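You operate a simulated robot arm through the tools that you are given. There is no shell and no other tool.

The job below is to be done with a simulated robot arm. You get a single attempt, and the scene is never put back.

## Task
Tip the green beads of canister eight into the spent tub and refill it to 200 ml.
Fine: refill on the dock peg; spout over the mouth before the gate opens, aside again after; spill nothing.

The check looks at the end state, three seconds after you hand in, the way a careful person would. Anything else that was tipped, shoved, dropped, spilled or broken makes it a failure.

## Robot
A 7-joint arm with a two-finger parallel gripper, fixed in place. Base frame: the origin is at the foot of the arm, x ahead of it, y to its left, z up; the work surface is at about z = 0.78. Readings come in m, rad, newtons and seconds.
Its first joint turns from -2.897 to 2.897 rad. Payload 4.4 kg.
The tool frame sits at the grasp point between the pads (the TCP): z along the fingers, y along the line on which they close. The tips reach 0.023 m beyond it. The gripper opens to 0.094 m. The fingers are 0.038 m wide and 0.01 m thick; the gripper's body (0.054 by 0.096 m) begins 0.039 m behind the TCP.
Orientation is that of the tool frame in the base frame, as a unit quaternion [w, x, y, z]. With the fingers straight down and closing along the base's y, the tool's x points along the base's -x, its y along +y and its z along -z.

## Interface
- The arm moves only by the tool apply_moves. Its argument "plan" is a list that holds one entry, the list of rows, each a list of 7 numbers: the shift along the tool's x, y, z in units of 150 mm (1.0 is 150 mm), then the turn, a rotation vector about the tool's x, y, z in units of 120 degrees (1.0 is 120 degrees), then the closure, from 0 (fully open) to 1 (shut). In form: [[[tx, ty, tz, wx, wy, wz, gripper], ...]]. A call has 1 to 20 rows; each row is the pose to reach, as a shift and turn from the pose commanded when the call began, along the tool's axes at that moment. A call with a number of a shift or a turn outside -1 to 1 is refused whole. A row lasts 0.2 s, in which the tool goes at most 0.05 m and 0.15 rad; a call with a longer step from one row to the next is refused whole, and so is a gripper value outside its range. Where a pose cannot be reached the arm comes as near as it can. A force on the tool above 90 N (or 10 N above the force at the start of the call, whichever is more), or a blocked arm, ends the call early, and 0.2 s more pass. Each finger travels about 0.072 m/s and halts on what it meets, pressing with about 43 N; the grip force reading is that of the motor and also rises with nothing between the fingers. The clock runs only during rows and for 0.2 s after the last one: add rows that repeat a pose to give the fingers time. It gives the time, the measured TCP pose, the force on the tool (base axes), the opening and the grip force at its end, in the units of the frame above (readings bear some noise), with the torque about the TCP (base axes, N m) and any sound that the robot's microphone picked up.
- Cameras (640 x 400 px; columns grow to the right, rows downward): "scene" is fixed at [0.4001, -0.6501, 1.6903]; the picture's right is [0.96, -0.28, 0.00], its down [-0.21, -0.72, -0.66] and it looks along [0.18, 0.63, -0.75] (base axes); focal length 214 px, centre (320, 200). "wrist" rides on the gripper at [0.086, 0.016, -0.074] in the tool frame; the picture's right is [-0.18, 0.98, 0.00], its down [-0.58, -0.11, -0.81] and it looks along [-0.79, -0.15, 0.59] (tool axes); focal length 243 px, centre (320, 200). There is no depth. A picture from a camera that has moved, and an enlarged one, comes with that camera's place and axes in the base frame and with its lens.
- capture(camera): a new picture of that camera. The clock stands still meanwhile.
- close_up(camera, box): a new picture of the part [left, top, right, bottom] of that camera's present view, enlarged. The clock stands still meanwhile.
- job_done(): hands the job in; it is judged then, once.

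Places have to be worked out from the pictures, the camera data and where the tool is seen. Open the gripper and draw the arm clear of the work before you hand the job in, unless the task says otherwise.

The tools are called as a command line: name --argument value ..., lists and objects as JSON in quotes. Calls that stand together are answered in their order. apply_moves: Moves the arm, as the interface text tells. Its arguments: {"type":"object","properties":{"plan":{"type":"array","items":{"type":"array","items":{"type":"array","items":{"type":"number"}}}}},"required":["plan"]} The other tools are called the same way: capture (camera) takes a picture; close_up (camera, box) takes an enlarged picture of a part of a camera's view; job_done () hands the job in.

At the start:

```text
t: 0.0
ee_pos: [0.7, 0.2264, 1.4033]
ee_rot: [0.0, 0.0, 1.0, 0.001]
ft_force: [-0.2, 0.1, -0.1]
ft_torque: [-0.01, 0.0, -0.01]
grip_width: 0.094
finger_force: 0.0
```

scene: 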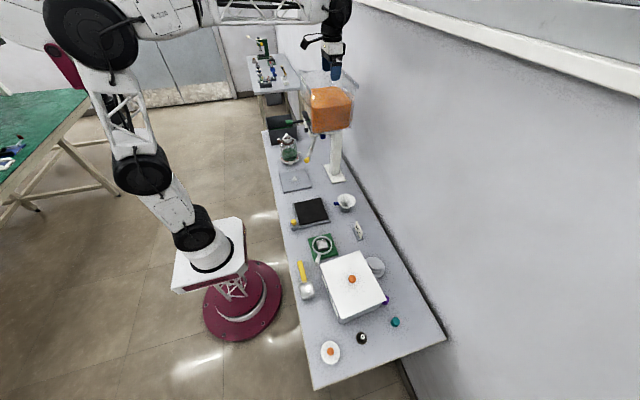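
wrist: 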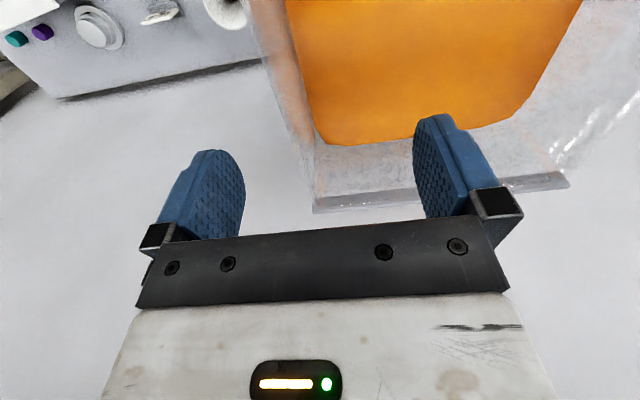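

I start by looking closely at the scene to identify the canister, the tub, the dock peg and the hopper.

close_up --camera "scene" --box '[250, 60, 400, 190]'

close_up --camera "scene" --box '[260, 160, 400, 270]'

close_up --camera "scene" --box '[280, 230, 450, 390]'

capture --camera "wrist"

```text
3.08 times, centred on (325, 125) of scene
camera zoom: at [0.4001, -0.6501, 1.6903], right [0.96, -0.28, 0.0], down [-0.21, -0.72, -0.66], along [0.18, 0.63, -0.75], focal length 660 px, centre (305, 431)
```

zoom: 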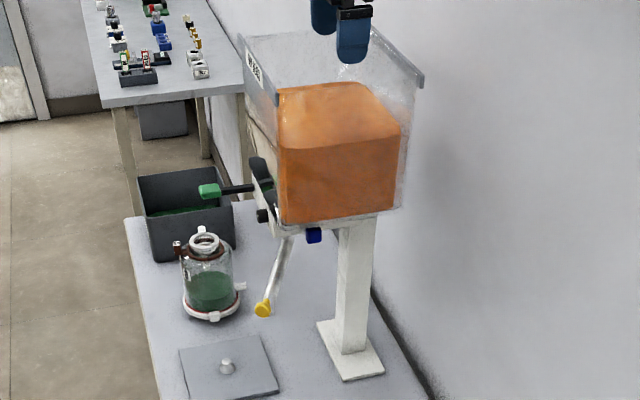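

```text
3.64 times, centred on (330, 215) of scene
camera zoom: at [0.4001, -0.6501, 1.6903], right [0.96, -0.28, 0.0], down [-0.21, -0.72, -0.66], along [0.18, 0.63, -0.75], focal length 780 px, centre (284, 146)
```

zoom: 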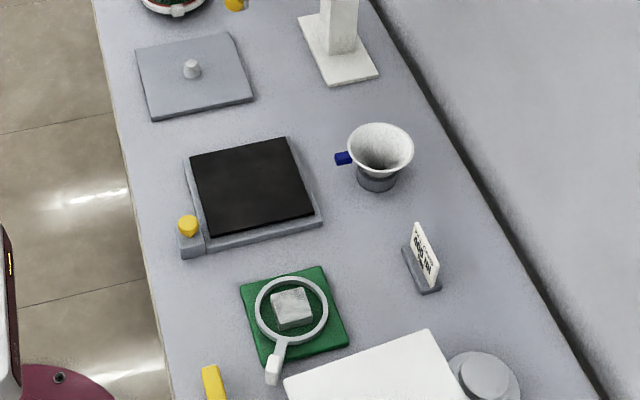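

```text
2.50 times, centred on (365, 310) of scene
camera zoom: at [0.4001, -0.6501, 1.6903], right [0.96, -0.28, 0.0], down [-0.21, -0.72, -0.66], along [0.18, 0.63, -0.75], focal length 536 px, centre (208, -75)
```

zoom: 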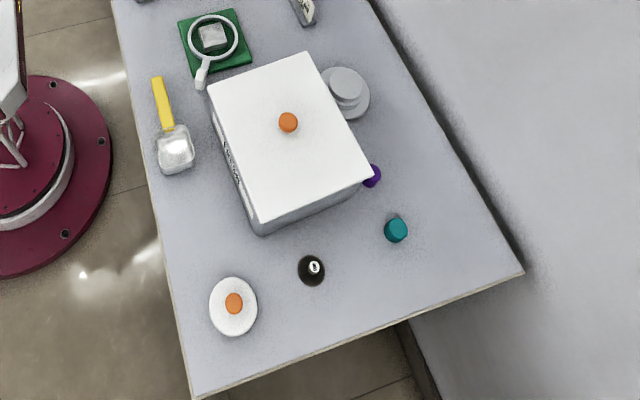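

```text
taken
camera wrist: at [0.6134, 0.2425, 1.4774], right [0.18, 0.98, 0.0], down [0.58, -0.11, 0.81], along [0.79, -0.15, -0.59], focal length 243 px, centre (320, 200)
```

wrist: 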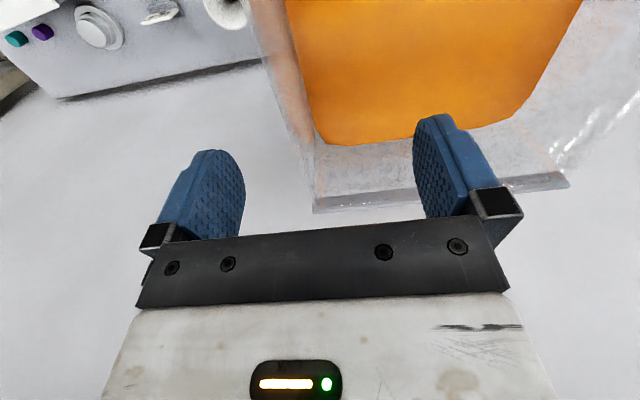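

Closer views of the canister area, the hopper and the tub.

close_up --camera "scene" --box '[260, 105, 340, 170]'

close_up --camera "scene" --box '[280, 130, 310, 170]'

close_up --camera "scene" --box '[290, 65, 360, 115]'

close_up --camera "scene" --box '[340, 210, 380, 245]'

```text
6.15 times, centred on (300, 138) of scene
camera zoom: at [0.4001, -0.6501, 1.6903], right [0.96, -0.28, 0.0], down [-0.21, -0.72, -0.66], along [0.18, 0.63, -0.75], focal length 1320 px, centre (443, 585)
```

zoom: 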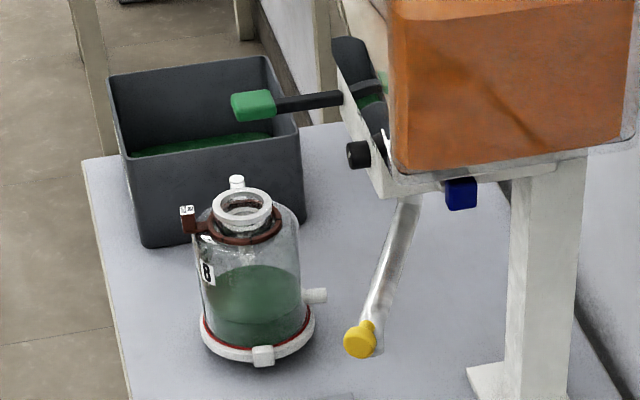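

```text
10.00 times, centred on (295, 150) of scene
camera zoom: at [0.4001, -0.6501, 1.6903], right [0.96, -0.28, 0.0], down [-0.21, -0.72, -0.66], along [0.18, 0.63, -0.75], focal length 2145 px, centre (570, 700)
```

zoom: 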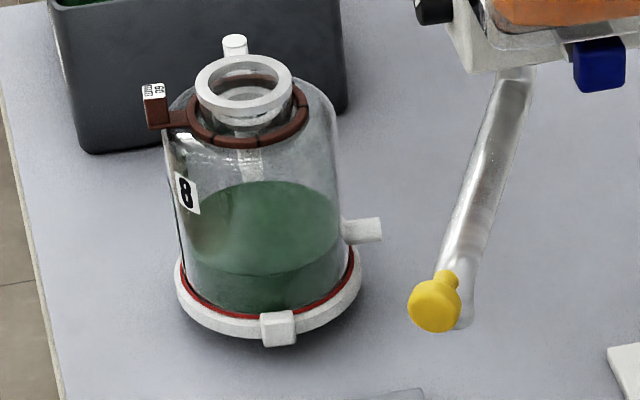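

```text
8.00 times, centred on (325, 90) of scene
camera zoom: at [0.4001, -0.6501, 1.6903], right [0.96, -0.28, 0.0], down [-0.21, -0.72, -0.66], along [0.18, 0.63, -0.75], focal length 1716 px, centre (280, 1080)
```

zoom: 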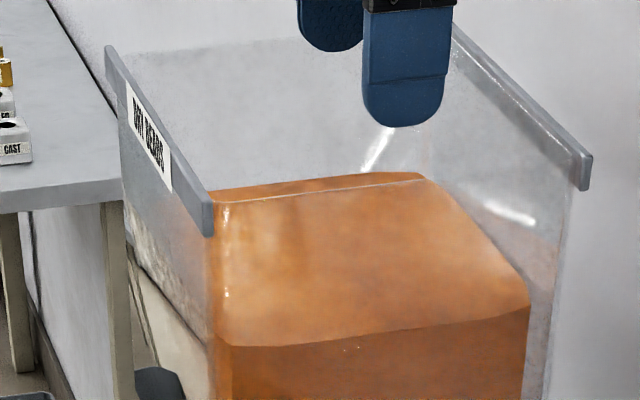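

```text
11.43 times, centred on (360, 228) of scene
camera zoom: at [0.4001, -0.6501, 1.6903], right [0.96, -0.28, 0.0], down [-0.21, -0.72, -0.66], along [0.18, 0.63, -0.75], focal length 2451 px, centre (-137, -114)
```

zoom: 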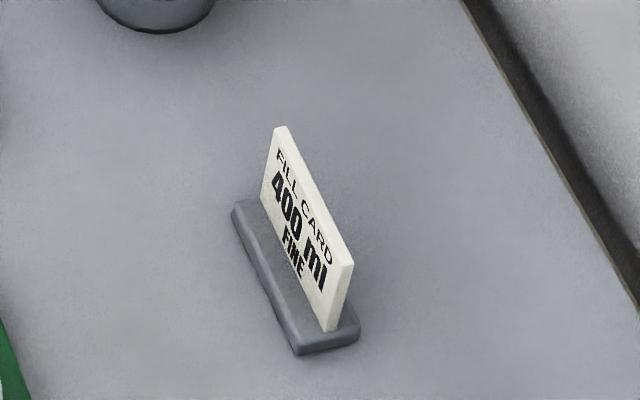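

The wrist picture is upside-down relative to the world; the hopper rim sits near z≈1.31 around x 0.63–0.85, y 0.22–0.52, so the fingertips at 1.38 are clear. I move back and left at this height to look at the canister area with the wrist camera.

apply_moves --plan '[[[0.25, 0.15, 0, 0, 0, 0, 0], [0.5, 0.3, 0, 0, 0, 0, 0], [0.75, 0.45, 0, 0, 0, 0, 0], [1.0, 0.6, 0, 0, 0, 0, 0]]]'

```text
t: 1.0
ee_pos: [0.5497, 0.3172, 1.4028]
ee_rot: [0.0, 0.0, 1.0, 0.0]
ft_force: [0.2, 0.2, 0.1]
ft_torque: [-0.01, -0.01, 0.02]
grip_width: 0.094
finger_force: 0.0
```

The move tracked as commanded. I continue back and left toward x≈0.40, y≈0.45.

apply_moves --plan '[[[0.25, 0.22, 0, 0, 0, 0, 0], [0.5, 0.44, 0, 0, 0, 0, 0], [0.75, 0.66, 0, 0, 0, 0, 0], [1.0, 0.88, 0, 0, 0, 0, 0]]]'

capture --camera "wrist"

capture --camera "scene"

```text
t: 2.0
ee_pos: [0.3998, 0.4499, 1.4048]
ee_rot: [0.0, -0.001, 1.0, -0.001]
ft_force: [-0.2, 0.3, 0.1]
ft_torque: [0.02, 0.01, -0.02]
grip_width: 0.0942
finger_force: 0.1
```

```text
taken
camera wrist: at [0.3137, 0.4655, 1.4778], right [0.18, 0.98, 0.0], down [0.58, -0.11, 0.81], along [0.79, -0.15, -0.59], focal length 243 px, centre (320, 200)
```

wrist: 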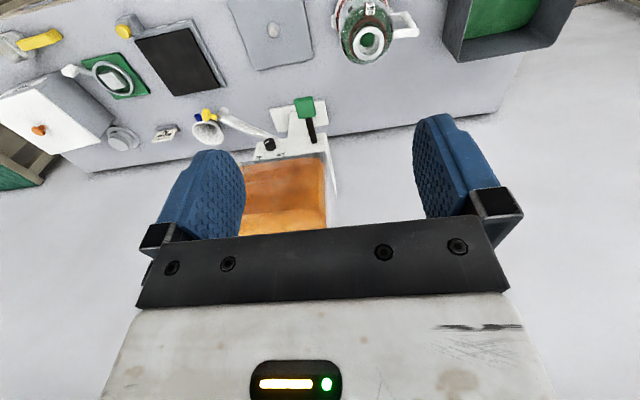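

```text
taken
```

scene: 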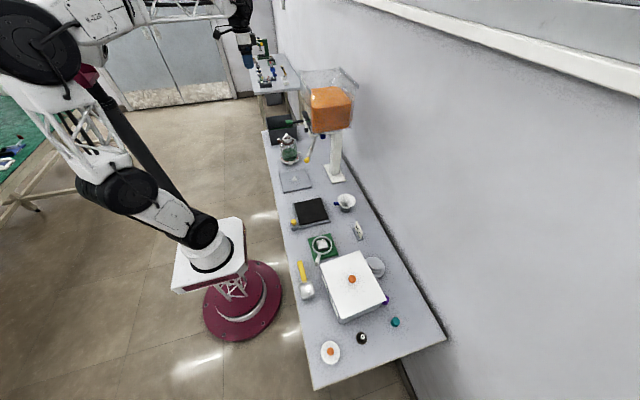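

I enlarge the wrist view on the canister, tub and hopper mechanism.

close_up --camera "wrist" --box '[300, 0, 480, 110]'

close_up --camera "wrist" --box '[180, 80, 350, 190]'

close_up --camera "wrist" --box '[0, 0, 230, 150]'

```text
3.56 times, centred on (390, 55) of wrist
camera zoom: at [0.3137, 0.4655, 1.4778], right [0.18, 0.98, 0.0], down [0.58, -0.11, 0.81], along [0.79, -0.15, -0.59], focal length 863 px, centre (71, 716)
```

zoom: 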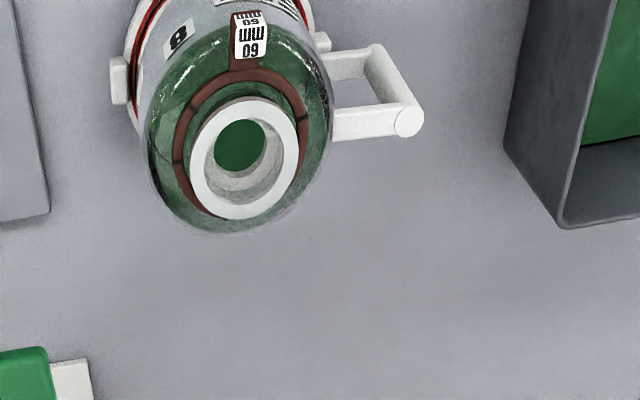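

```text
3.64 times, centred on (265, 135) of wrist
camera zoom: at [0.3137, 0.4655, 1.4778], right [0.18, 0.98, 0.0], down [0.58, -0.11, 0.81], along [0.79, -0.15, -0.59], focal length 882 px, centre (520, 436)
```

zoom: 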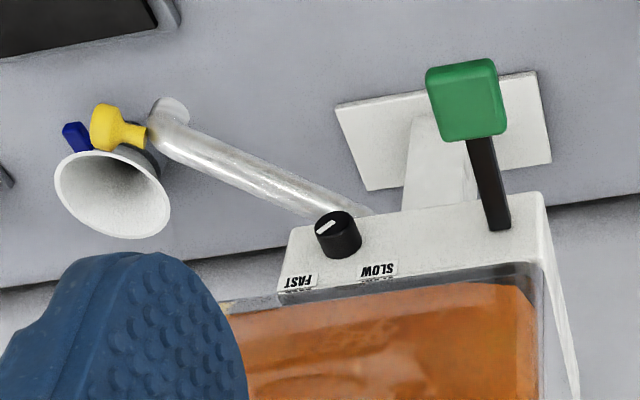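

```text
2.67 times, centred on (115, 75) of wrist
camera zoom: at [0.3137, 0.4655, 1.4778], right [0.18, 0.98, 0.0], down [0.58, -0.11, 0.81], along [0.79, -0.15, -0.59], focal length 647 px, centre (867, 533)
```

zoom: 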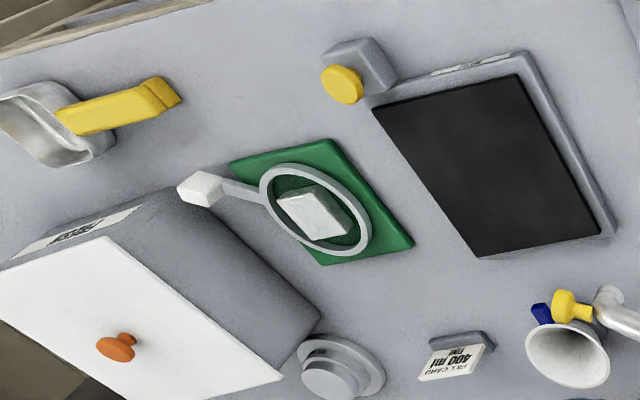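

The grey plate with the small knob at about (0.517, 0.31) looks like the dock with its peg; the hopper carries a green lever (gate), a FAST/SLOW knob and a swing spout with a yellow knob. Canister 8 has its mouth at about (0.53, 0.52, 0.935) with a D-handle on the +y side. I lower the camera for a closer look.

apply_moves --plan '[[[0.15, 0.08, 0.25, 0, 0, 0, 0], [0.3, 0.16, 0.5, 0, 0, 0, 0], [0.45, 0.24, 0.75, 0, 0, 0, 0], [0.6, 0.33, 1.0, 0, 0, 0, 0]]]'

apply_moves --plan '[[[0, 0, 0.25, 0, 0, 0, 0], [0, 0, 0.5, 0, 0, 0, 0], [0, 0, 0.75, 0, 0, 0, 0], [0, 0, 1.0, 0, 0, 0, 0]]]'

capture --camera "wrist"

```text
t: 3.0
ee_pos: [0.3095, 0.4962, 1.2522]
ee_rot: [0.0, 0.001, 1.0, 0.001]
ft_force: [0.2, 1.0, 1.0]
ft_torque: [-0.04, 0.02, -0.01]
grip_width: 0.0942
finger_force: 0.1
```

```text
t: 4.0
ee_pos: [0.3092, 0.4979, 1.1037]
ee_rot: [-0.001, 0.0, 1.0, 0.001]
ft_force: [-0.9, 0.2, 0.1]
ft_torque: [0.01, -0.05, -0.03]
grip_width: 0.0939
finger_force: 0.0
```

```text
taken
camera wrist: at [0.2228, 0.5136, 1.177], right [0.18, 0.98, 0.0], down [0.58, -0.11, 0.81], along [0.79, -0.15, -0.59], focal length 243 px, centre (320, 200)
```

wrist: 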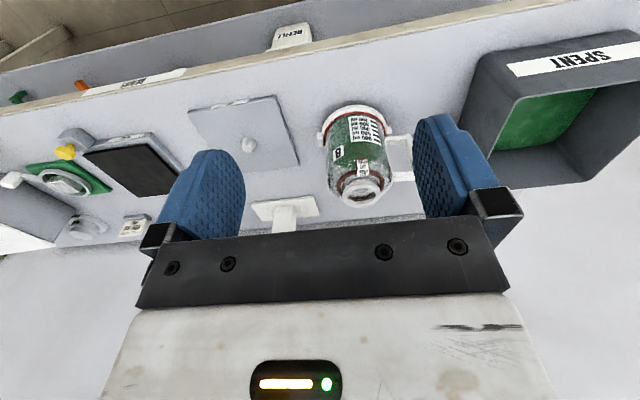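

Now enlarge the canister's scale, the dock, the tub and the labels on the table edge.

close_up --camera "wrist" --box '[310, 95, 420, 215]'

close_up --camera "wrist" --box '[330, 105, 400, 150]'

close_up --camera "wrist" --box '[185, 15, 320, 170]'

close_up --camera "wrist" --box '[0, 50, 200, 240]'

```text
3.33 times, centred on (365, 155) of wrist
camera zoom: at [0.2228, 0.5136, 1.177], right [0.18, 0.98, 0.0], down [0.58, -0.11, 0.81], along [0.79, -0.15, -0.59], focal length 809 px, centre (170, 350)
```

zoom: 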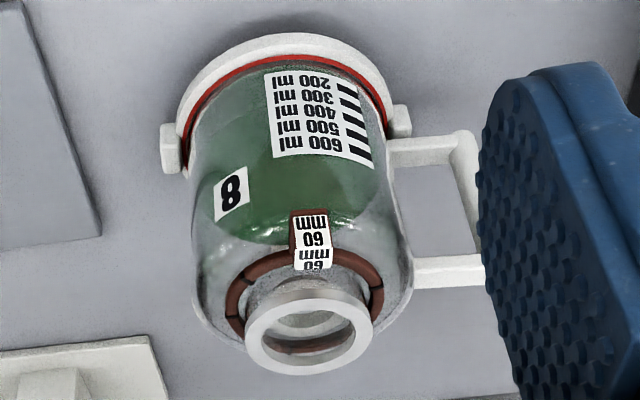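

```text
8.89 times, centred on (365, 128) of wrist
camera zoom: at [0.2228, 0.5136, 1.177], right [0.18, 0.98, 0.0], down [0.58, -0.11, 0.81], along [0.79, -0.15, -0.59], focal length 2157 px, centre (-80, 844)
```

zoom: 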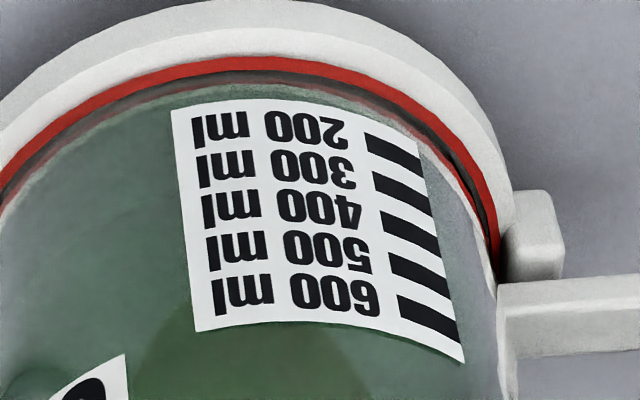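

```text
2.58 times, centred on (252, 92) of wrist
camera zoom: at [0.2228, 0.5136, 1.177], right [0.18, 0.98, 0.0], down [0.58, -0.11, 0.81], along [0.79, -0.15, -0.59], focal length 626 px, centre (494, 477)
```

zoom: 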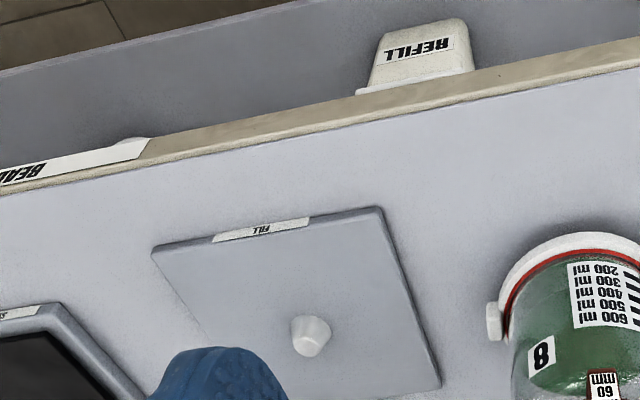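

```text
2.11 times, centred on (100, 145) of wrist
camera zoom: at [0.2228, 0.5136, 1.177], right [0.18, 0.98, 0.0], down [0.58, -0.11, 0.81], along [0.79, -0.15, -0.59], focal length 511 px, centre (783, 316)
```

zoom: 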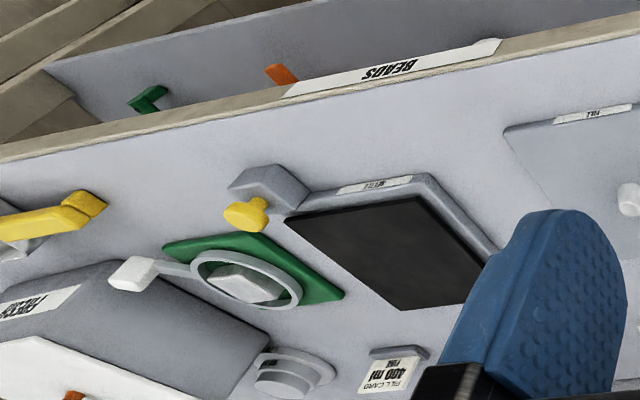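

The plate is labelled FILL with the peg, the tub SPENT, and the canister has a 200–600 ml scale. I raise the camera toward the hopper face to study the gate lever, speed knob and spout.

apply_moves --plan '[[[-0.14, -0.12, -0.2, 0, 0, 0, 0], [-0.28, -0.25, -0.4, 0, 0, 0, 0], [-0.42, -0.37, -0.6, 0, 0, 0, 0], [-0.57, -0.5, -0.8, 0, 0, 0, 0], [-0.71, -0.62, -1.0, 0, 0, 0, 0]]]'

capture --camera "wrist"

close_up --camera "wrist" --box '[180, 60, 420, 220]'

```text
t: 5.2
ee_pos: [0.4143, 0.4043, 1.2544]
ee_rot: [0.001, 0.0, 1.0, 0.0]
ft_force: [0.6, 0.0, 0.1]
ft_torque: [-0.01, -0.01, -0.03]
grip_width: 0.0941
finger_force: 0.1
```

```text
taken
camera wrist: at [0.3299, 0.4208, 1.3273], right [0.18, 0.98, 0.0], down [0.58, -0.11, 0.81], along [0.79, -0.15, -0.59], focal length 243 px, centre (320, 200)
```

wrist: 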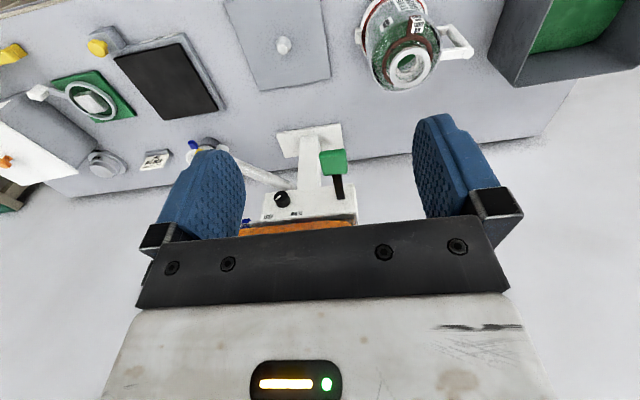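

```text
2.50 times, centred on (300, 140) of wrist
camera zoom: at [0.3299, 0.4208, 1.3273], right [0.18, 0.98, 0.0], down [0.58, -0.11, 0.81], along [0.79, -0.15, -0.59], focal length 606 px, centre (370, 350)
```

zoom: 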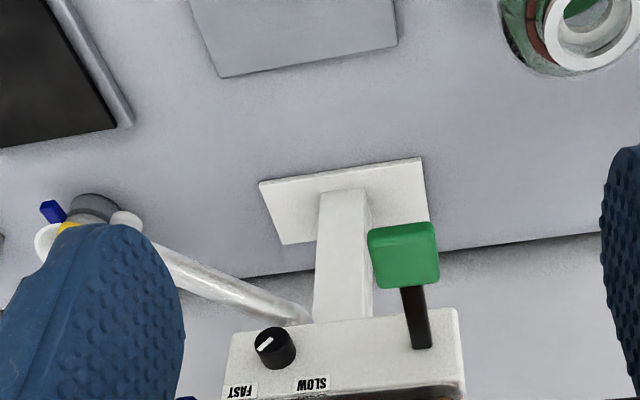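

I zoom the scene camera on the hopper face to see how the lever, knob and spout are mounted.

close_up --camera "scene" --box '[285, 105, 335, 145]'

close_up --camera "scene" --box '[300, 125, 340, 165]'

close_up --camera "wrist" --box '[230, 120, 370, 230]'

close_up --camera "wrist" --box '[350, 0, 500, 100]'

```text
10.00 times, centred on (310, 125) of scene
camera zoom: at [0.4001, -0.6501, 1.6903], right [0.96, -0.28, 0.0], down [-0.21, -0.72, -0.66], along [0.18, 0.63, -0.75], focal length 2145 px, centre (420, 950)
```

zoom: 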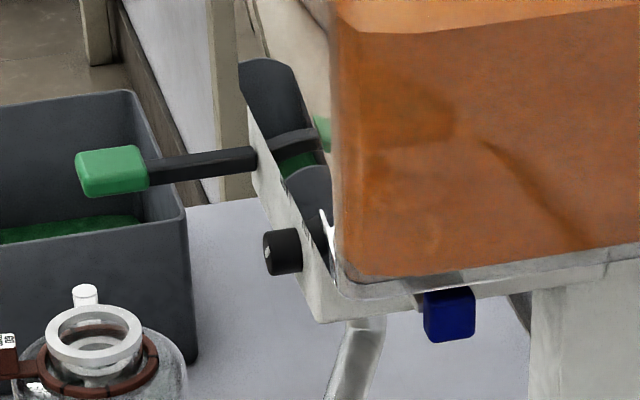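

```text
10.00 times, centred on (320, 145) of scene
camera zoom: at [0.4001, -0.6501, 1.6903], right [0.96, -0.28, 0.0], down [-0.21, -0.72, -0.66], along [0.18, 0.63, -0.75], focal length 2145 px, centre (320, 750)
```

zoom: 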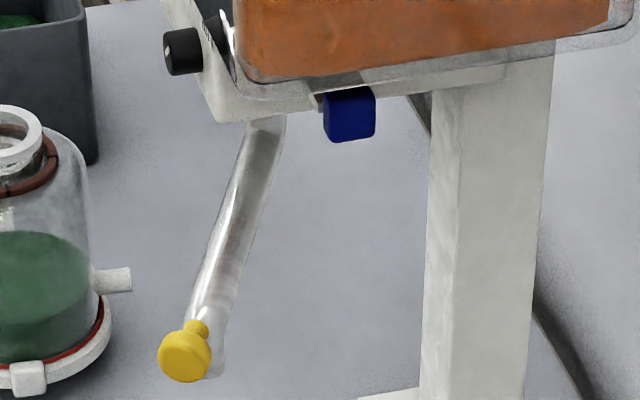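

```text
3.64 times, centred on (300, 175) of wrist
camera zoom: at [0.3299, 0.4208, 1.3273], right [0.18, 0.98, 0.0], down [0.58, -0.11, 0.81], along [0.79, -0.15, -0.59], focal length 882 px, centre (393, 291)
```

zoom: 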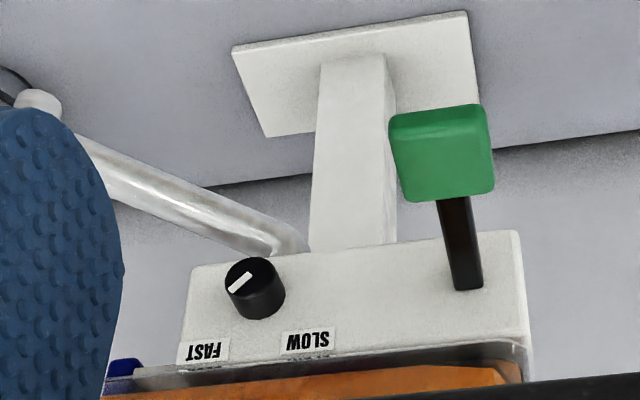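

```text
4.00 times, centred on (425, 50) of wrist
camera zoom: at [0.3299, 0.4208, 1.3273], right [0.18, 0.98, 0.0], down [0.58, -0.11, 0.81], along [0.79, -0.15, -0.59], focal length 970 px, centre (-100, 800)
```

zoom: 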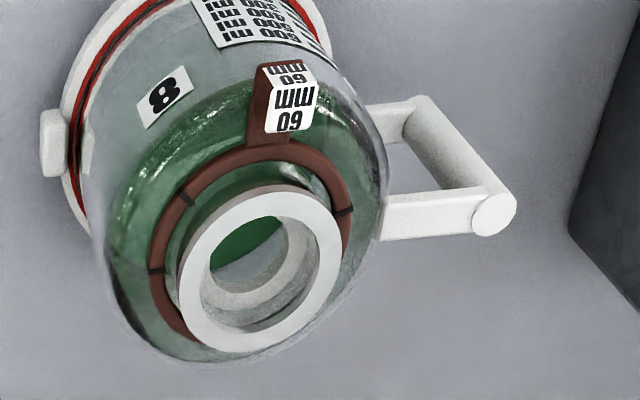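

The gate lever runs along −x from a vertical panel with the green grip at about (0.542, 0.399, 1.108); the speed knob is at (0.61, 0.31, 1.10) currently pointing at FAST; the yellow spout knob is near (0.573, 0.175, 1.02). I turn the tool 90° to look toward +y and see the canister, spout and dock from another side.

apply_moves --plan '[[[-0.015, -0.09, 0.09, 0, 0, -0.068, 0], [-0.03, -0.18, 0.18, 0, 0, -0.136, 0], [-0.045, -0.27, 0.27, 0, 0, -0.205, 0], [-0.06, -0.36, 0.36, 0, 0, -0.273, 0], [-0.075, -0.45, 0.45, 0, 0, -0.341, 0], [-0.09, -0.54, 0.54, 0, 0, -0.409, 0], [-0.105, -0.63, 0.63, 0, 0, -0.477, 0], [-0.12, -0.72, 0.72, 0, 0, -0.545, 0], [-0.135, -0.81, 0.81, 0, 0, -0.614, 0], [-0.15, -0.9, 0.9, 0, 0, -0.682, 0], [-0.17, -1.0, 1.0, 0, 0, -0.75, 0]]]'

capture --camera "wrist"

```text
t: 7.6
ee_pos: [0.4407, 0.2533, 1.1051]
ee_rot: [0.0, 0.708, -0.706, 0.0]
ft_force: [-0.4, -0.6, -0.8]
ft_torque: [0.02, -0.02, 0.0]
grip_width: 0.094
finger_force: 0.0
```

```text
taken
camera wrist: at [0.426, 0.1681, 1.1781], right [-0.98, 0.18, 0.0], down [0.11, 0.58, 0.81], along [0.15, 0.79, -0.59], focal length 243 px, centre (320, 200)
```

wrist: 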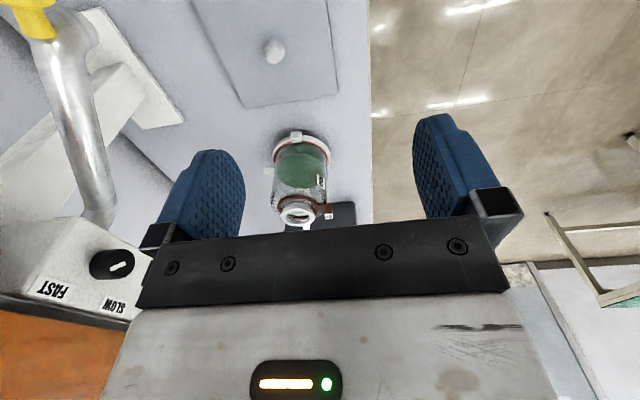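

The turn succeeded. I enlarge the canister, the knob panel, and the spout as seen from here.

close_up --camera "wrist" --box '[255, 120, 345, 240]'

close_up --camera "wrist" --box '[0, 200, 150, 320]'

close_up --camera "wrist" --box '[0, 0, 140, 120]'

close_up --camera "wrist" --box '[190, 0, 340, 120]'

```text
3.33 times, centred on (300, 180) of wrist
camera zoom: at [0.426, 0.1681, 1.1781], right [-0.98, 0.18, 0.0], down [0.11, 0.58, 0.81], along [0.15, 0.79, -0.59], focal length 809 px, centre (387, 267)
```

zoom: 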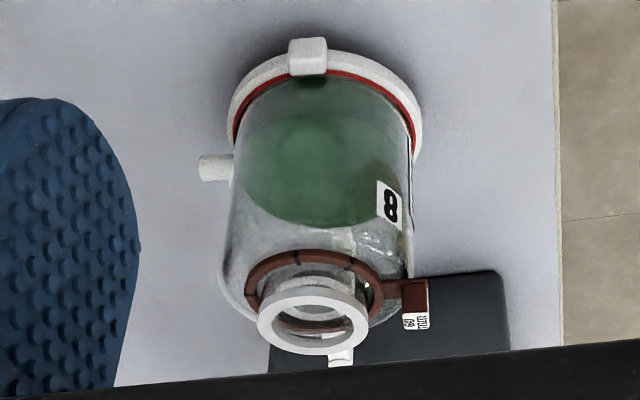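

```text
3.33 times, centred on (75, 260) of wrist
camera zoom: at [0.426, 0.1681, 1.1781], right [-0.98, 0.18, 0.0], down [0.11, 0.58, 0.81], along [0.15, 0.79, -0.59], focal length 809 px, centre (1137, 0)
```

zoom: 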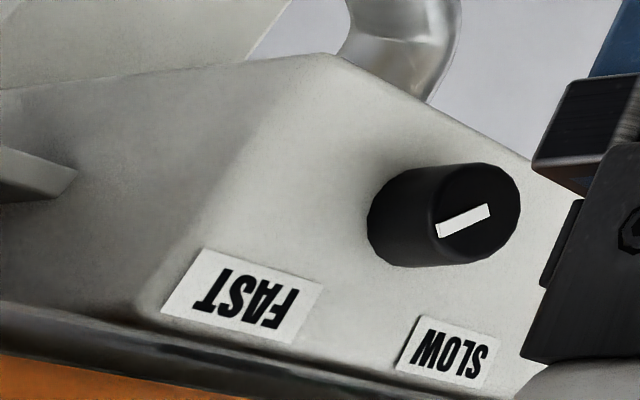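

```text
3.33 times, centred on (70, 60) of wrist
camera zoom: at [0.426, 0.1681, 1.1781], right [-0.98, 0.18, 0.0], down [0.11, 0.58, 0.81], along [0.15, 0.79, -0.59], focal length 809 px, centre (1153, 667)
```

zoom: 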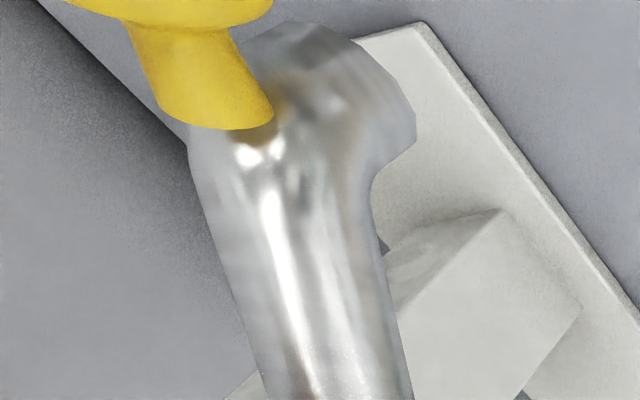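

```text
3.33 times, centred on (265, 60) of wrist
camera zoom: at [0.426, 0.1681, 1.1781], right [-0.98, 0.18, 0.0], down [0.11, 0.58, 0.81], along [0.15, 0.79, -0.59], focal length 809 px, centre (503, 667)
```

zoom: 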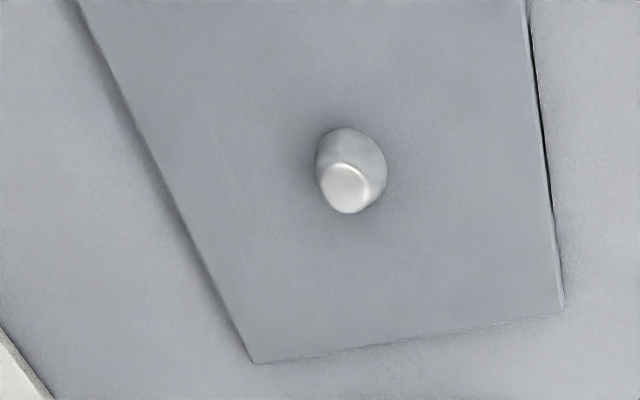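

The stub on the canister's +x side and D-handle on +y are clear, the dock peg is at about (0.517, 0.31). My plan is to grip the vertical handle bar from the robot side (fingers closing along y), tip toward the tub about a horizontal axis. First I turn the tool back (yaw −12°) and shift left to rehearse the needed orientation in free air.

apply_moves --plan '[[[-0.077, 0.015, 0, 0, 0, 0.0654, 0], [-0.154, 0.03, 0, 0, 0, 0.1308, 0], [-0.231, 0.046, 0, 0, 0, 0.1962, 0], [-0.308, 0.062, 0, 0, 0, 0.2615, 0], [-0.385, 0.077, 0, 0, 0, 0.3269, 0], [-0.462, 0.092, 0, 0, 0, 0.3923, 0], [-0.538, 0.108, 0, 0, 0, 0.4577, 0], [-0.615, 0.123, 0, 0, 0, 0.5231, 0], [-0.692, 0.138, 0, 0, 0, 0.5885, 0], [-0.769, 0.154, 0, 0, 0, 0.6538, 0], [-0.846, 0.169, 0, 0, 0, 0.7192, 0], [-0.923, 0.185, 0, 0, 0, 0.7846, 0], [-1.0, 0.2, 0, 0, 0, 0.85, 0]]]'

apply_moves --plan '[[[0.03, 0.12, 0, 0, -0.0625, 0, 0], [0.06, 0.24, 0, 0, -0.125, 0, 0], [0.09, 0.36, 0, 0, -0.1875, 0, 0], [0.12, 0.48, 0, 0, -0.25, 0, 0], [0.15, 0.6, 0, 0, -0.3125, 0, 0], [0.17, 0.72, 0, 0, -0.375, 0, 0], [0.19, 0.85, 0, 0, -0.4375, 0, 0], [0.21, 0.978, 0, 0, -0.5, 0, 0]]]'

capture --camera "scene"

capture --camera "wrist"

```text
t: 10.4
ee_pos: [0.4111, 0.4045, 1.1025]
ee_rot: [0.0, 0.106, 0.994, 0.001]
ft_force: [0.5, 0.1, -0.7]
ft_torque: [-0.01, 0.0, -0.04]
grip_width: 0.0941
finger_force: 0.1
```

```text
t: 12.2
ee_pos: [0.4097, 0.5555, 1.107]
ee_rot: [0.499, 0.091, 0.86, -0.05]
ft_force: [0.2, 0.3, 1.2]
ft_torque: [0.02, 0.02, 0.0]
grip_width: 0.094
finger_force: 0.1
```

```text
taken
```

scene: 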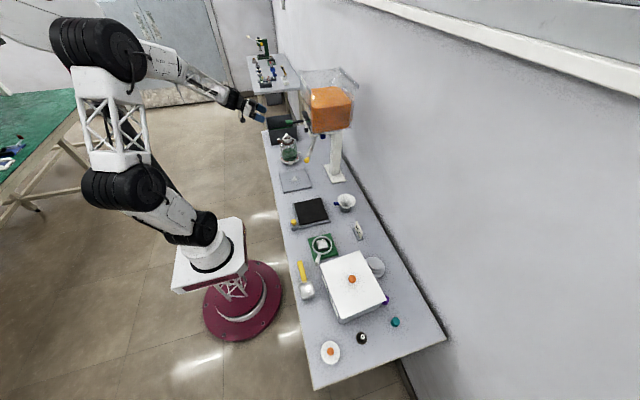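

```text
taken
camera wrist: at [0.3082, 0.5939, 1.068], right [0.29, 0.94, 0.16], down [-0.42, -0.03, 0.91], along [0.86, -0.33, 0.39], focal length 243 px, centre (320, 200)
```

wrist: 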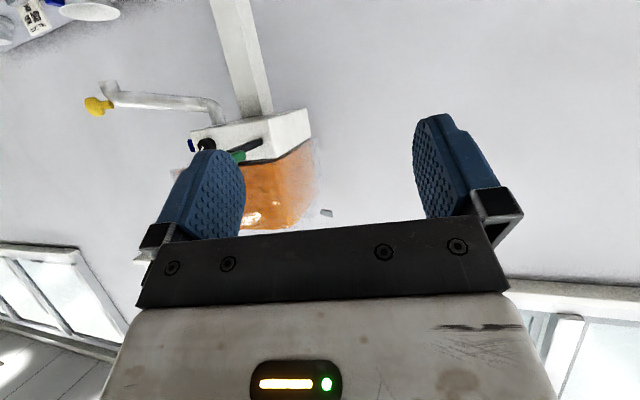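

The orientation with 30° pitch is reachable. I rehearse the tipping rotation (about the horizontal heading axis) in free air to confirm joint limits allow it.

apply_moves --plan '[[[0, 0, 0, 0.0353, 0, -0.0611, 0], [0, 0, 0, 0.0705, 0, -0.1221, 0], [0, 0, 0, 0.1058, 0, -0.1832, 0], [0, 0, 0, 0.141, 0, -0.2443, 0], [0, 0, 0, 0.1763, 0, -0.3054, 0], [0, 0, 0, 0.2115, 0, -0.3664, 0], [0, 0, 0, 0.2468, 0, -0.4275, 0], [0, 0, 0, 0.2821, 0, -0.4885, 0], [0, 0, 0, 0.3173, 0, -0.5496, 0], [0, 0, 0, 0.3526, 0, -0.6107, 0], [0, 0, 0, 0.3878, 0, -0.6717, 0], [0, 0, 0, 0.4231, 0, -0.7328, 0], [0, 0, 0, 0.4583, 0, -0.7939, 0]]]'

capture --camera "scene"

```text
t: 15.0
ee_pos: [0.4104, 0.5541, 1.1035]
ee_rot: [-0.21, 0.356, -0.536, 0.736]
ft_force: [0.1, 0.1, 0.7]
ft_torque: [0.02, 0.03, 0.01]
grip_width: 0.094
finger_force: 0.0
```

```text
taken
```

scene: 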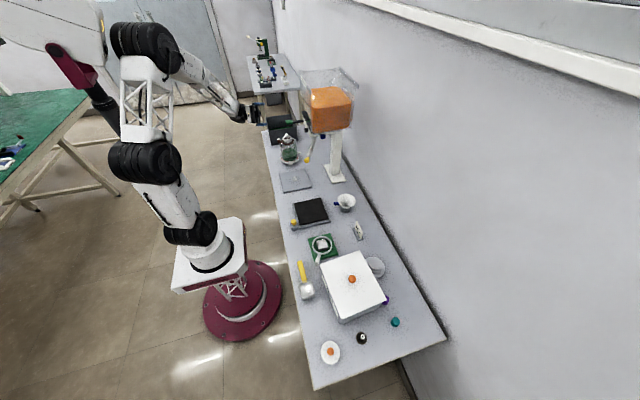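

110° of tip was reached exactly. I extend by another 40° to check that a full 150° is possible.

apply_moves --plan '[[[0, 0, 0, 0.0333, 0, -0.0577, 0], [0, 0, 0, 0.0667, 0, -0.1155, 0], [0, 0, 0, 0.1, 0, -0.1732, 0], [0, 0, 0, 0.1333, 0, -0.2309, 0], [0, 0, 0, 0.1667, 0, -0.2887, 0]]]'

```text
t: 16.2
ee_pos: [0.4107, 0.5541, 1.1041]
ee_rot: [-0.04, 0.457, -0.273, 0.846]
ft_force: [0.4, 0.6, 0.8]
ft_torque: [-0.02, -0.01, 0.0]
grip_width: 0.0941
finger_force: 0.1
```

Full 150° works. I rotate back to upright grasp orientation.

apply_moves --plan '[[[0, 0, 0, -0.0333, 0, 0.0577, 0], [0, 0, 0, -0.0667, 0, 0.1155, 0], [0, 0, 0, -0.1, 0, 0.1732, 0], [0, 0, 0, -0.1333, 0, 0.2309, 0], [0, 0, 0, -0.1667, 0, 0.2887, 0], [0, 0, 0, -0.2, 0, 0.3464, 0], [0, 0, 0, -0.2333, 0, 0.4041, 0], [0, 0, 0, -0.2667, 0, 0.4619, 0], [0, 0, 0, -0.3, 0, 0.5196, 0], [0, 0, 0, -0.3333, 0, 0.5773, 0], [0, 0, 0, -0.3667, 0, 0.6351, 0], [0, 0, 0, -0.4, 0, 0.6928, 0], [0, 0, 0, -0.4333, 0, 0.7505, 0], [0, 0, 0, -0.4667, 0, 0.8083, 0], [0, 0, 0, -0.5, 0, 0.866, 0]]]'

apply_moves --plan '[[[0, 0, 0, -0.0313, 0, 0.0541, 0], [0, 0, 0, -0.0625, 0, 0.1083, 0], [0, 0, 0, -0.0938, 0, 0.1624, 0], [0, 0, 0, -0.125, 0, 0.2165, 0]]]'

```text
t: 19.6
ee_pos: [0.4411, 0.5353, 1.0768]
ee_rot: [0.442, -0.029, 0.845, -0.3]
ft_force: [1.5, 0.0, 0.4]
ft_torque: [0.01, 0.06, -0.03]
grip_width: 0.0939
finger_force: 0.0
stopped in row 15: the arm was blocked; the commanded pose is now the measured one
```

```text
t: 20.6
ee_pos: [0.4356, 0.5408, 1.0872]
ee_rot: [0.493, 0.104, 0.861, -0.072]
ft_force: [0.0, -0.5, 0.4]
ft_torque: [0.0, 0.01, 0.0]
grip_width: 0.0943
finger_force: 0.0
```

The return was flagged as "blocked" near the end, with a few cm of lag (no contact force), so the arm seems to have passed near a joint limit or singularity. I look at the arm configuration before repeating this with the canister.

capture --camera "scene"

close_up --camera "scene" --box '[60, 0, 320, 170]'

capture --camera "wrist"

```text
taken
```

scene: 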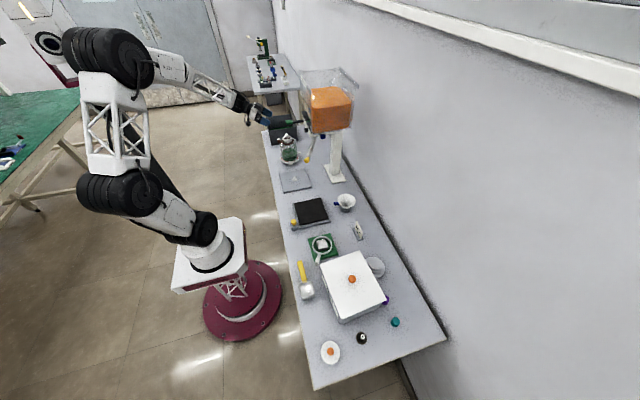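

```text
2.35 times, centred on (190, 85) of scene
camera zoom: at [0.4001, -0.6501, 1.6903], right [0.96, -0.28, 0.0], down [-0.21, -0.72, -0.66], along [0.18, 0.63, -0.75], focal length 505 px, centre (626, 471)
```

zoom: 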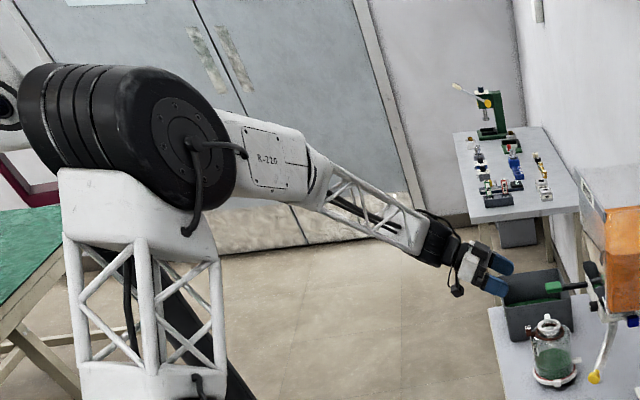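

```text
taken
camera wrist: at [0.3351, 0.5836, 1.0487], right [0.33, 0.93, 0.14], down [-0.41, 0.01, 0.91], along [0.85, -0.36, 0.39], focal length 243 px, centre (320, 200)
```

wrist: 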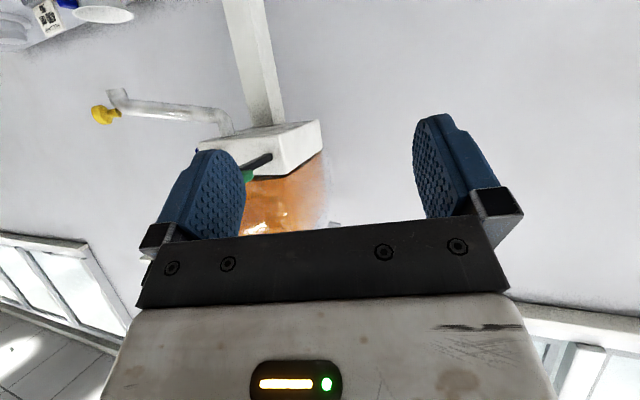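

No contact is visible; it was a tracking lag during the fast re-orientation. I'll re-rehearse at the actual pour location (high above the tub) more slowly, to be sure of both directions before holding the canister.

apply_moves --plan '[[[-0.046, 0.164, 0.042, 0, 0, 0.002, 0], [-0.091, 0.328, 0.085, 0, 0, 0.004, 0], [-0.137, 0.492, 0.127, 0, 0, 0.006, 0], [-0.183, 0.657, 0.169, 0, 0, 0.008, 0], [-0.228, 0.821, 0.212, 0, 0, 0.01, 0], [-0.274, 0.985, 0.254, 0, 0, 0.0118, 0]]]'

apply_moves --plan '[[[0, 0, 0, 0.025, 0, -0.0433, 0], [0, 0, 0, 0.05, 0, -0.0866, 0], [0, 0, 0, 0.075, 0, -0.1299, 0], [0, 0, 0, 0.1, 0, -0.1732, 0], [0, 0, 0, 0.125, 0, -0.2165, 0], [0, 0, 0, 0.15, 0, -0.2598, 0], [0, 0, 0, 0.175, 0, -0.3031, 0], [0, 0, 0, 0.2, 0, -0.3464, 0], [0, 0, 0, 0.225, 0, -0.3897, 0], [0, 0, 0, 0.25, 0, -0.433, 0], [0, 0, 0, 0.275, 0, -0.4763, 0], [0, 0, 0, 0.3, 0, -0.5196, 0], [0, 0, 0, 0.325, 0, -0.5629, 0], [0, 0, 0, 0.35, 0, -0.6062, 0], [0, 0, 0, 0.375, 0, -0.6495, 0], [0, 0, 0, 0.4, 0, -0.6928, 0], [0, 0, 0, 0.425, 0, -0.7361, 0], [0, 0, 0, 0.45, 0, -0.7794, 0], [0, 0, 0, 0.475, 0, -0.8227, 0], [0, 0, 0, 0.5, 0, -0.866, 0]]]'

capture --camera "scene"

```text
t: 22.0
ee_pos: [0.5245, 0.6705, 1.1045]
ee_rot: [0.494, 0.115, 0.859, -0.063]
ft_force: [0.2, -0.6, 0.3]
ft_torque: [-0.02, 0.03, 0.01]
grip_width: 0.0941
finger_force: 0.0
```

```text
t: 26.2
ee_pos: [0.5246, 0.6714, 1.1011]
ee_rot: [-0.147, 0.373, -0.487, 0.776]
ft_force: [-0.8, 0.1, 0.1]
ft_torque: [0.03, 0.01, 0.03]
grip_width: 0.094
finger_force: 0.1
```

```text
taken
```

scene: 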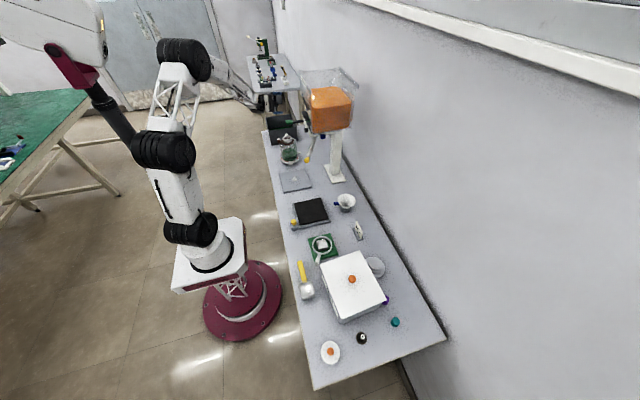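

Tracked well at 6°/row. Now the slow return, to see whether it also tracks.

apply_moves --plan '[[[0, 0, 0, -0.025, 0, 0.0433, 0], [0, 0, 0, -0.05, 0, 0.0866, 0], [0, 0, 0, -0.075, 0, 0.1299, 0], [0, 0, 0, -0.1, 0, 0.1732, 0], [0, 0, 0, -0.125, 0, 0.2165, 0], [0, 0, 0, -0.15, 0, 0.2598, 0], [0, 0, 0, -0.175, 0, 0.3031, 0], [0, 0, 0, -0.2, 0, 0.3464, 0], [0, 0, 0, -0.225, 0, 0.3897, 0], [0, 0, 0, -0.25, 0, 0.433, 0], [0, 0, 0, -0.275, 0, 0.4763, 0], [0, 0, 0, -0.3, 0, 0.5196, 0], [0, 0, 0, -0.325, 0, 0.5629, 0], [0, 0, 0, -0.35, 0, 0.6062, 0], [0, 0, 0, -0.375, 0, 0.6495, 0], [0, 0, 0, -0.4, 0, 0.6928, 0], [0, 0, 0, -0.425, 0, 0.7361, 0], [0, 0, 0, -0.45, 0, 0.7794, 0], [0, 0, 0, -0.475, 0, 0.8227, 0], [0, 0, 0, -0.5, 0, 0.866, 0]]]'

capture --camera "scene"

```text
t: 30.4
ee_pos: [0.5244, 0.6688, 1.1007]
ee_rot: [0.494, 0.115, 0.859, -0.065]
ft_force: [0.0, -0.2, -0.6]
ft_torque: [-0.01, -0.01, 0.0]
grip_width: 0.0939
finger_force: 0.2
```

```text
taken
```

scene: 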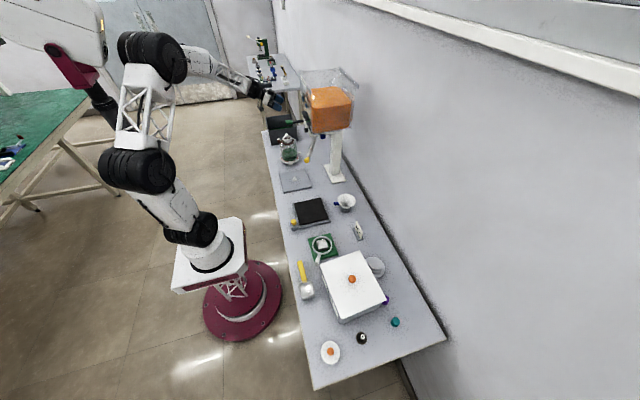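

Slow rotation tracks in both directions at the pour spot. Now I back off toward the robot, pre-close the gripper to about 38 mm and go down in front of the handle.

apply_moves --plan '[[[0.095, -0.093, -0.164, 0, 0, 0, 0.3], [0.19, -0.186, -0.328, 0, 0, 0, 0.5], [0.285, -0.278, -0.491, 0, 0, 0, 0.6], [0.38, -0.371, -0.655, 0, 0, 0, 0.6]]]'

apply_moves --plan '[[[0.216, 0, 0.126, 0, 0, 0, 0.6], [0.432, 0, 0.251, 0, 0, 0, 0.6], [0.648, 0, 0.377, 0, 0, 0, 0.6], [0.864, 0, 0.502, 0, 0, 0, 0.6]]]'

capture --camera "wrist"

close_up --camera "scene" --box '[240, 95, 330, 170]'

```text
t: 31.6
ee_pos: [0.4238, 0.6375, 1.0227]
ee_rot: [0.483, 0.105, 0.861, -0.119]
ft_force: [-0.7, 0.0, 0.2]
ft_torque: [0.01, 0.01, -0.02]
grip_width: 0.0376
finger_force: 0.1
stopped in row 4: the arm was blocked; the commanded pose is now the measured one
```

```text
t: 32.6
ee_pos: [0.4153, 0.6261, 0.8802]
ee_rot: [0.483, 0.104, 0.862, -0.111]
ft_force: [0.2, 0.7, 0.3]
ft_torque: [0.02, 0.03, 0.02]
grip_width: 0.0375
finger_force: 0.1
```

```text
taken
camera wrist: at [0.3165, 0.6707, 0.8422], right [0.38, 0.92, 0.07], down [-0.39, 0.09, 0.92], along [0.84, -0.37, 0.39], focal length 243 px, centre (320, 200)
```

wrist: 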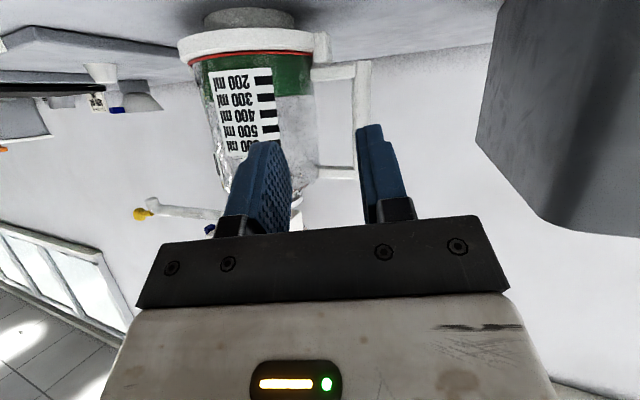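

```text
5.33 times, centred on (285, 132) of scene
camera zoom: at [0.4001, -0.6501, 1.6903], right [0.96, -0.28, 0.0], down [-0.21, -0.72, -0.66], along [0.18, 0.63, -0.75], focal length 1144 px, centre (507, 560)
```

zoom: 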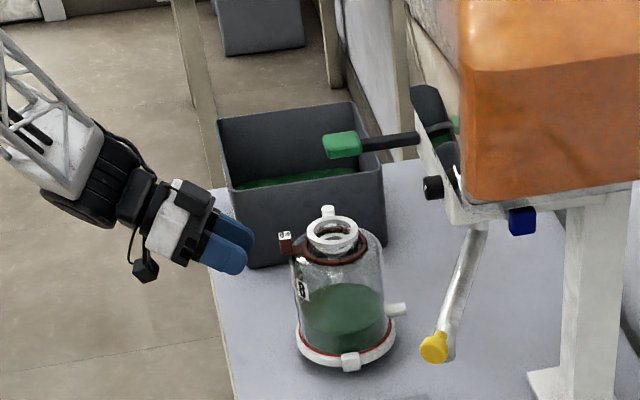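

The move back lagged and dropped ~8 cm below command (the wrist doesn't like this orientation close to the base), but without any contact. The view now shows the handle and scale well; I enlarge.

close_up --camera "wrist" --box '[170, 0, 400, 180]'

close_up --camera "wrist" --box '[280, 40, 420, 240]'

```text
2.22 times, centred on (285, 90) of wrist
camera zoom: at [0.3165, 0.6707, 0.8422], right [0.38, 0.92, 0.07], down [-0.39, 0.09, 0.92], along [0.84, -0.37, 0.39], focal length 539 px, centre (398, 444)
```

zoom: 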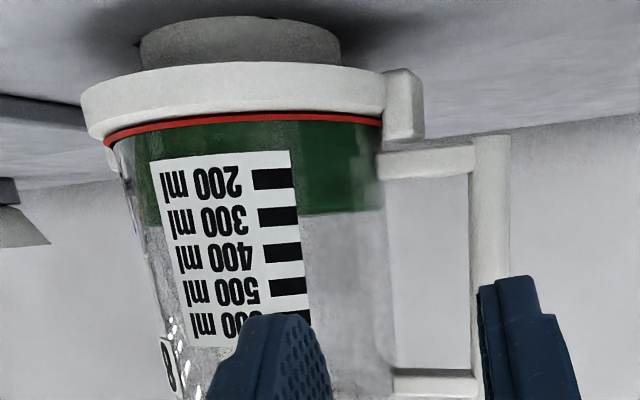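

```text
2.00 times, centred on (350, 140) of wrist
camera zoom: at [0.3165, 0.6707, 0.8422], right [0.38, 0.92, 0.07], down [-0.39, 0.09, 0.92], along [0.84, -0.37, 0.39], focal length 485 px, centre (260, 320)
```

zoom: 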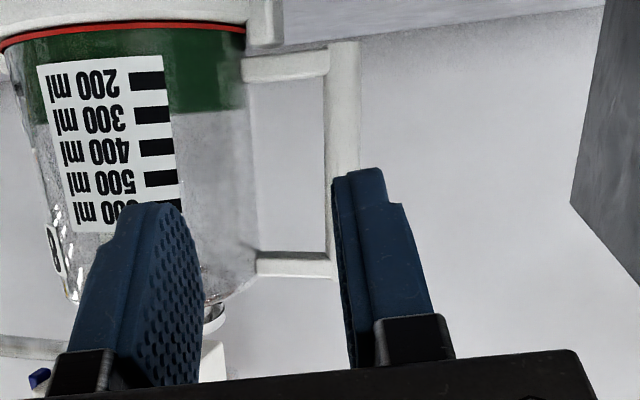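

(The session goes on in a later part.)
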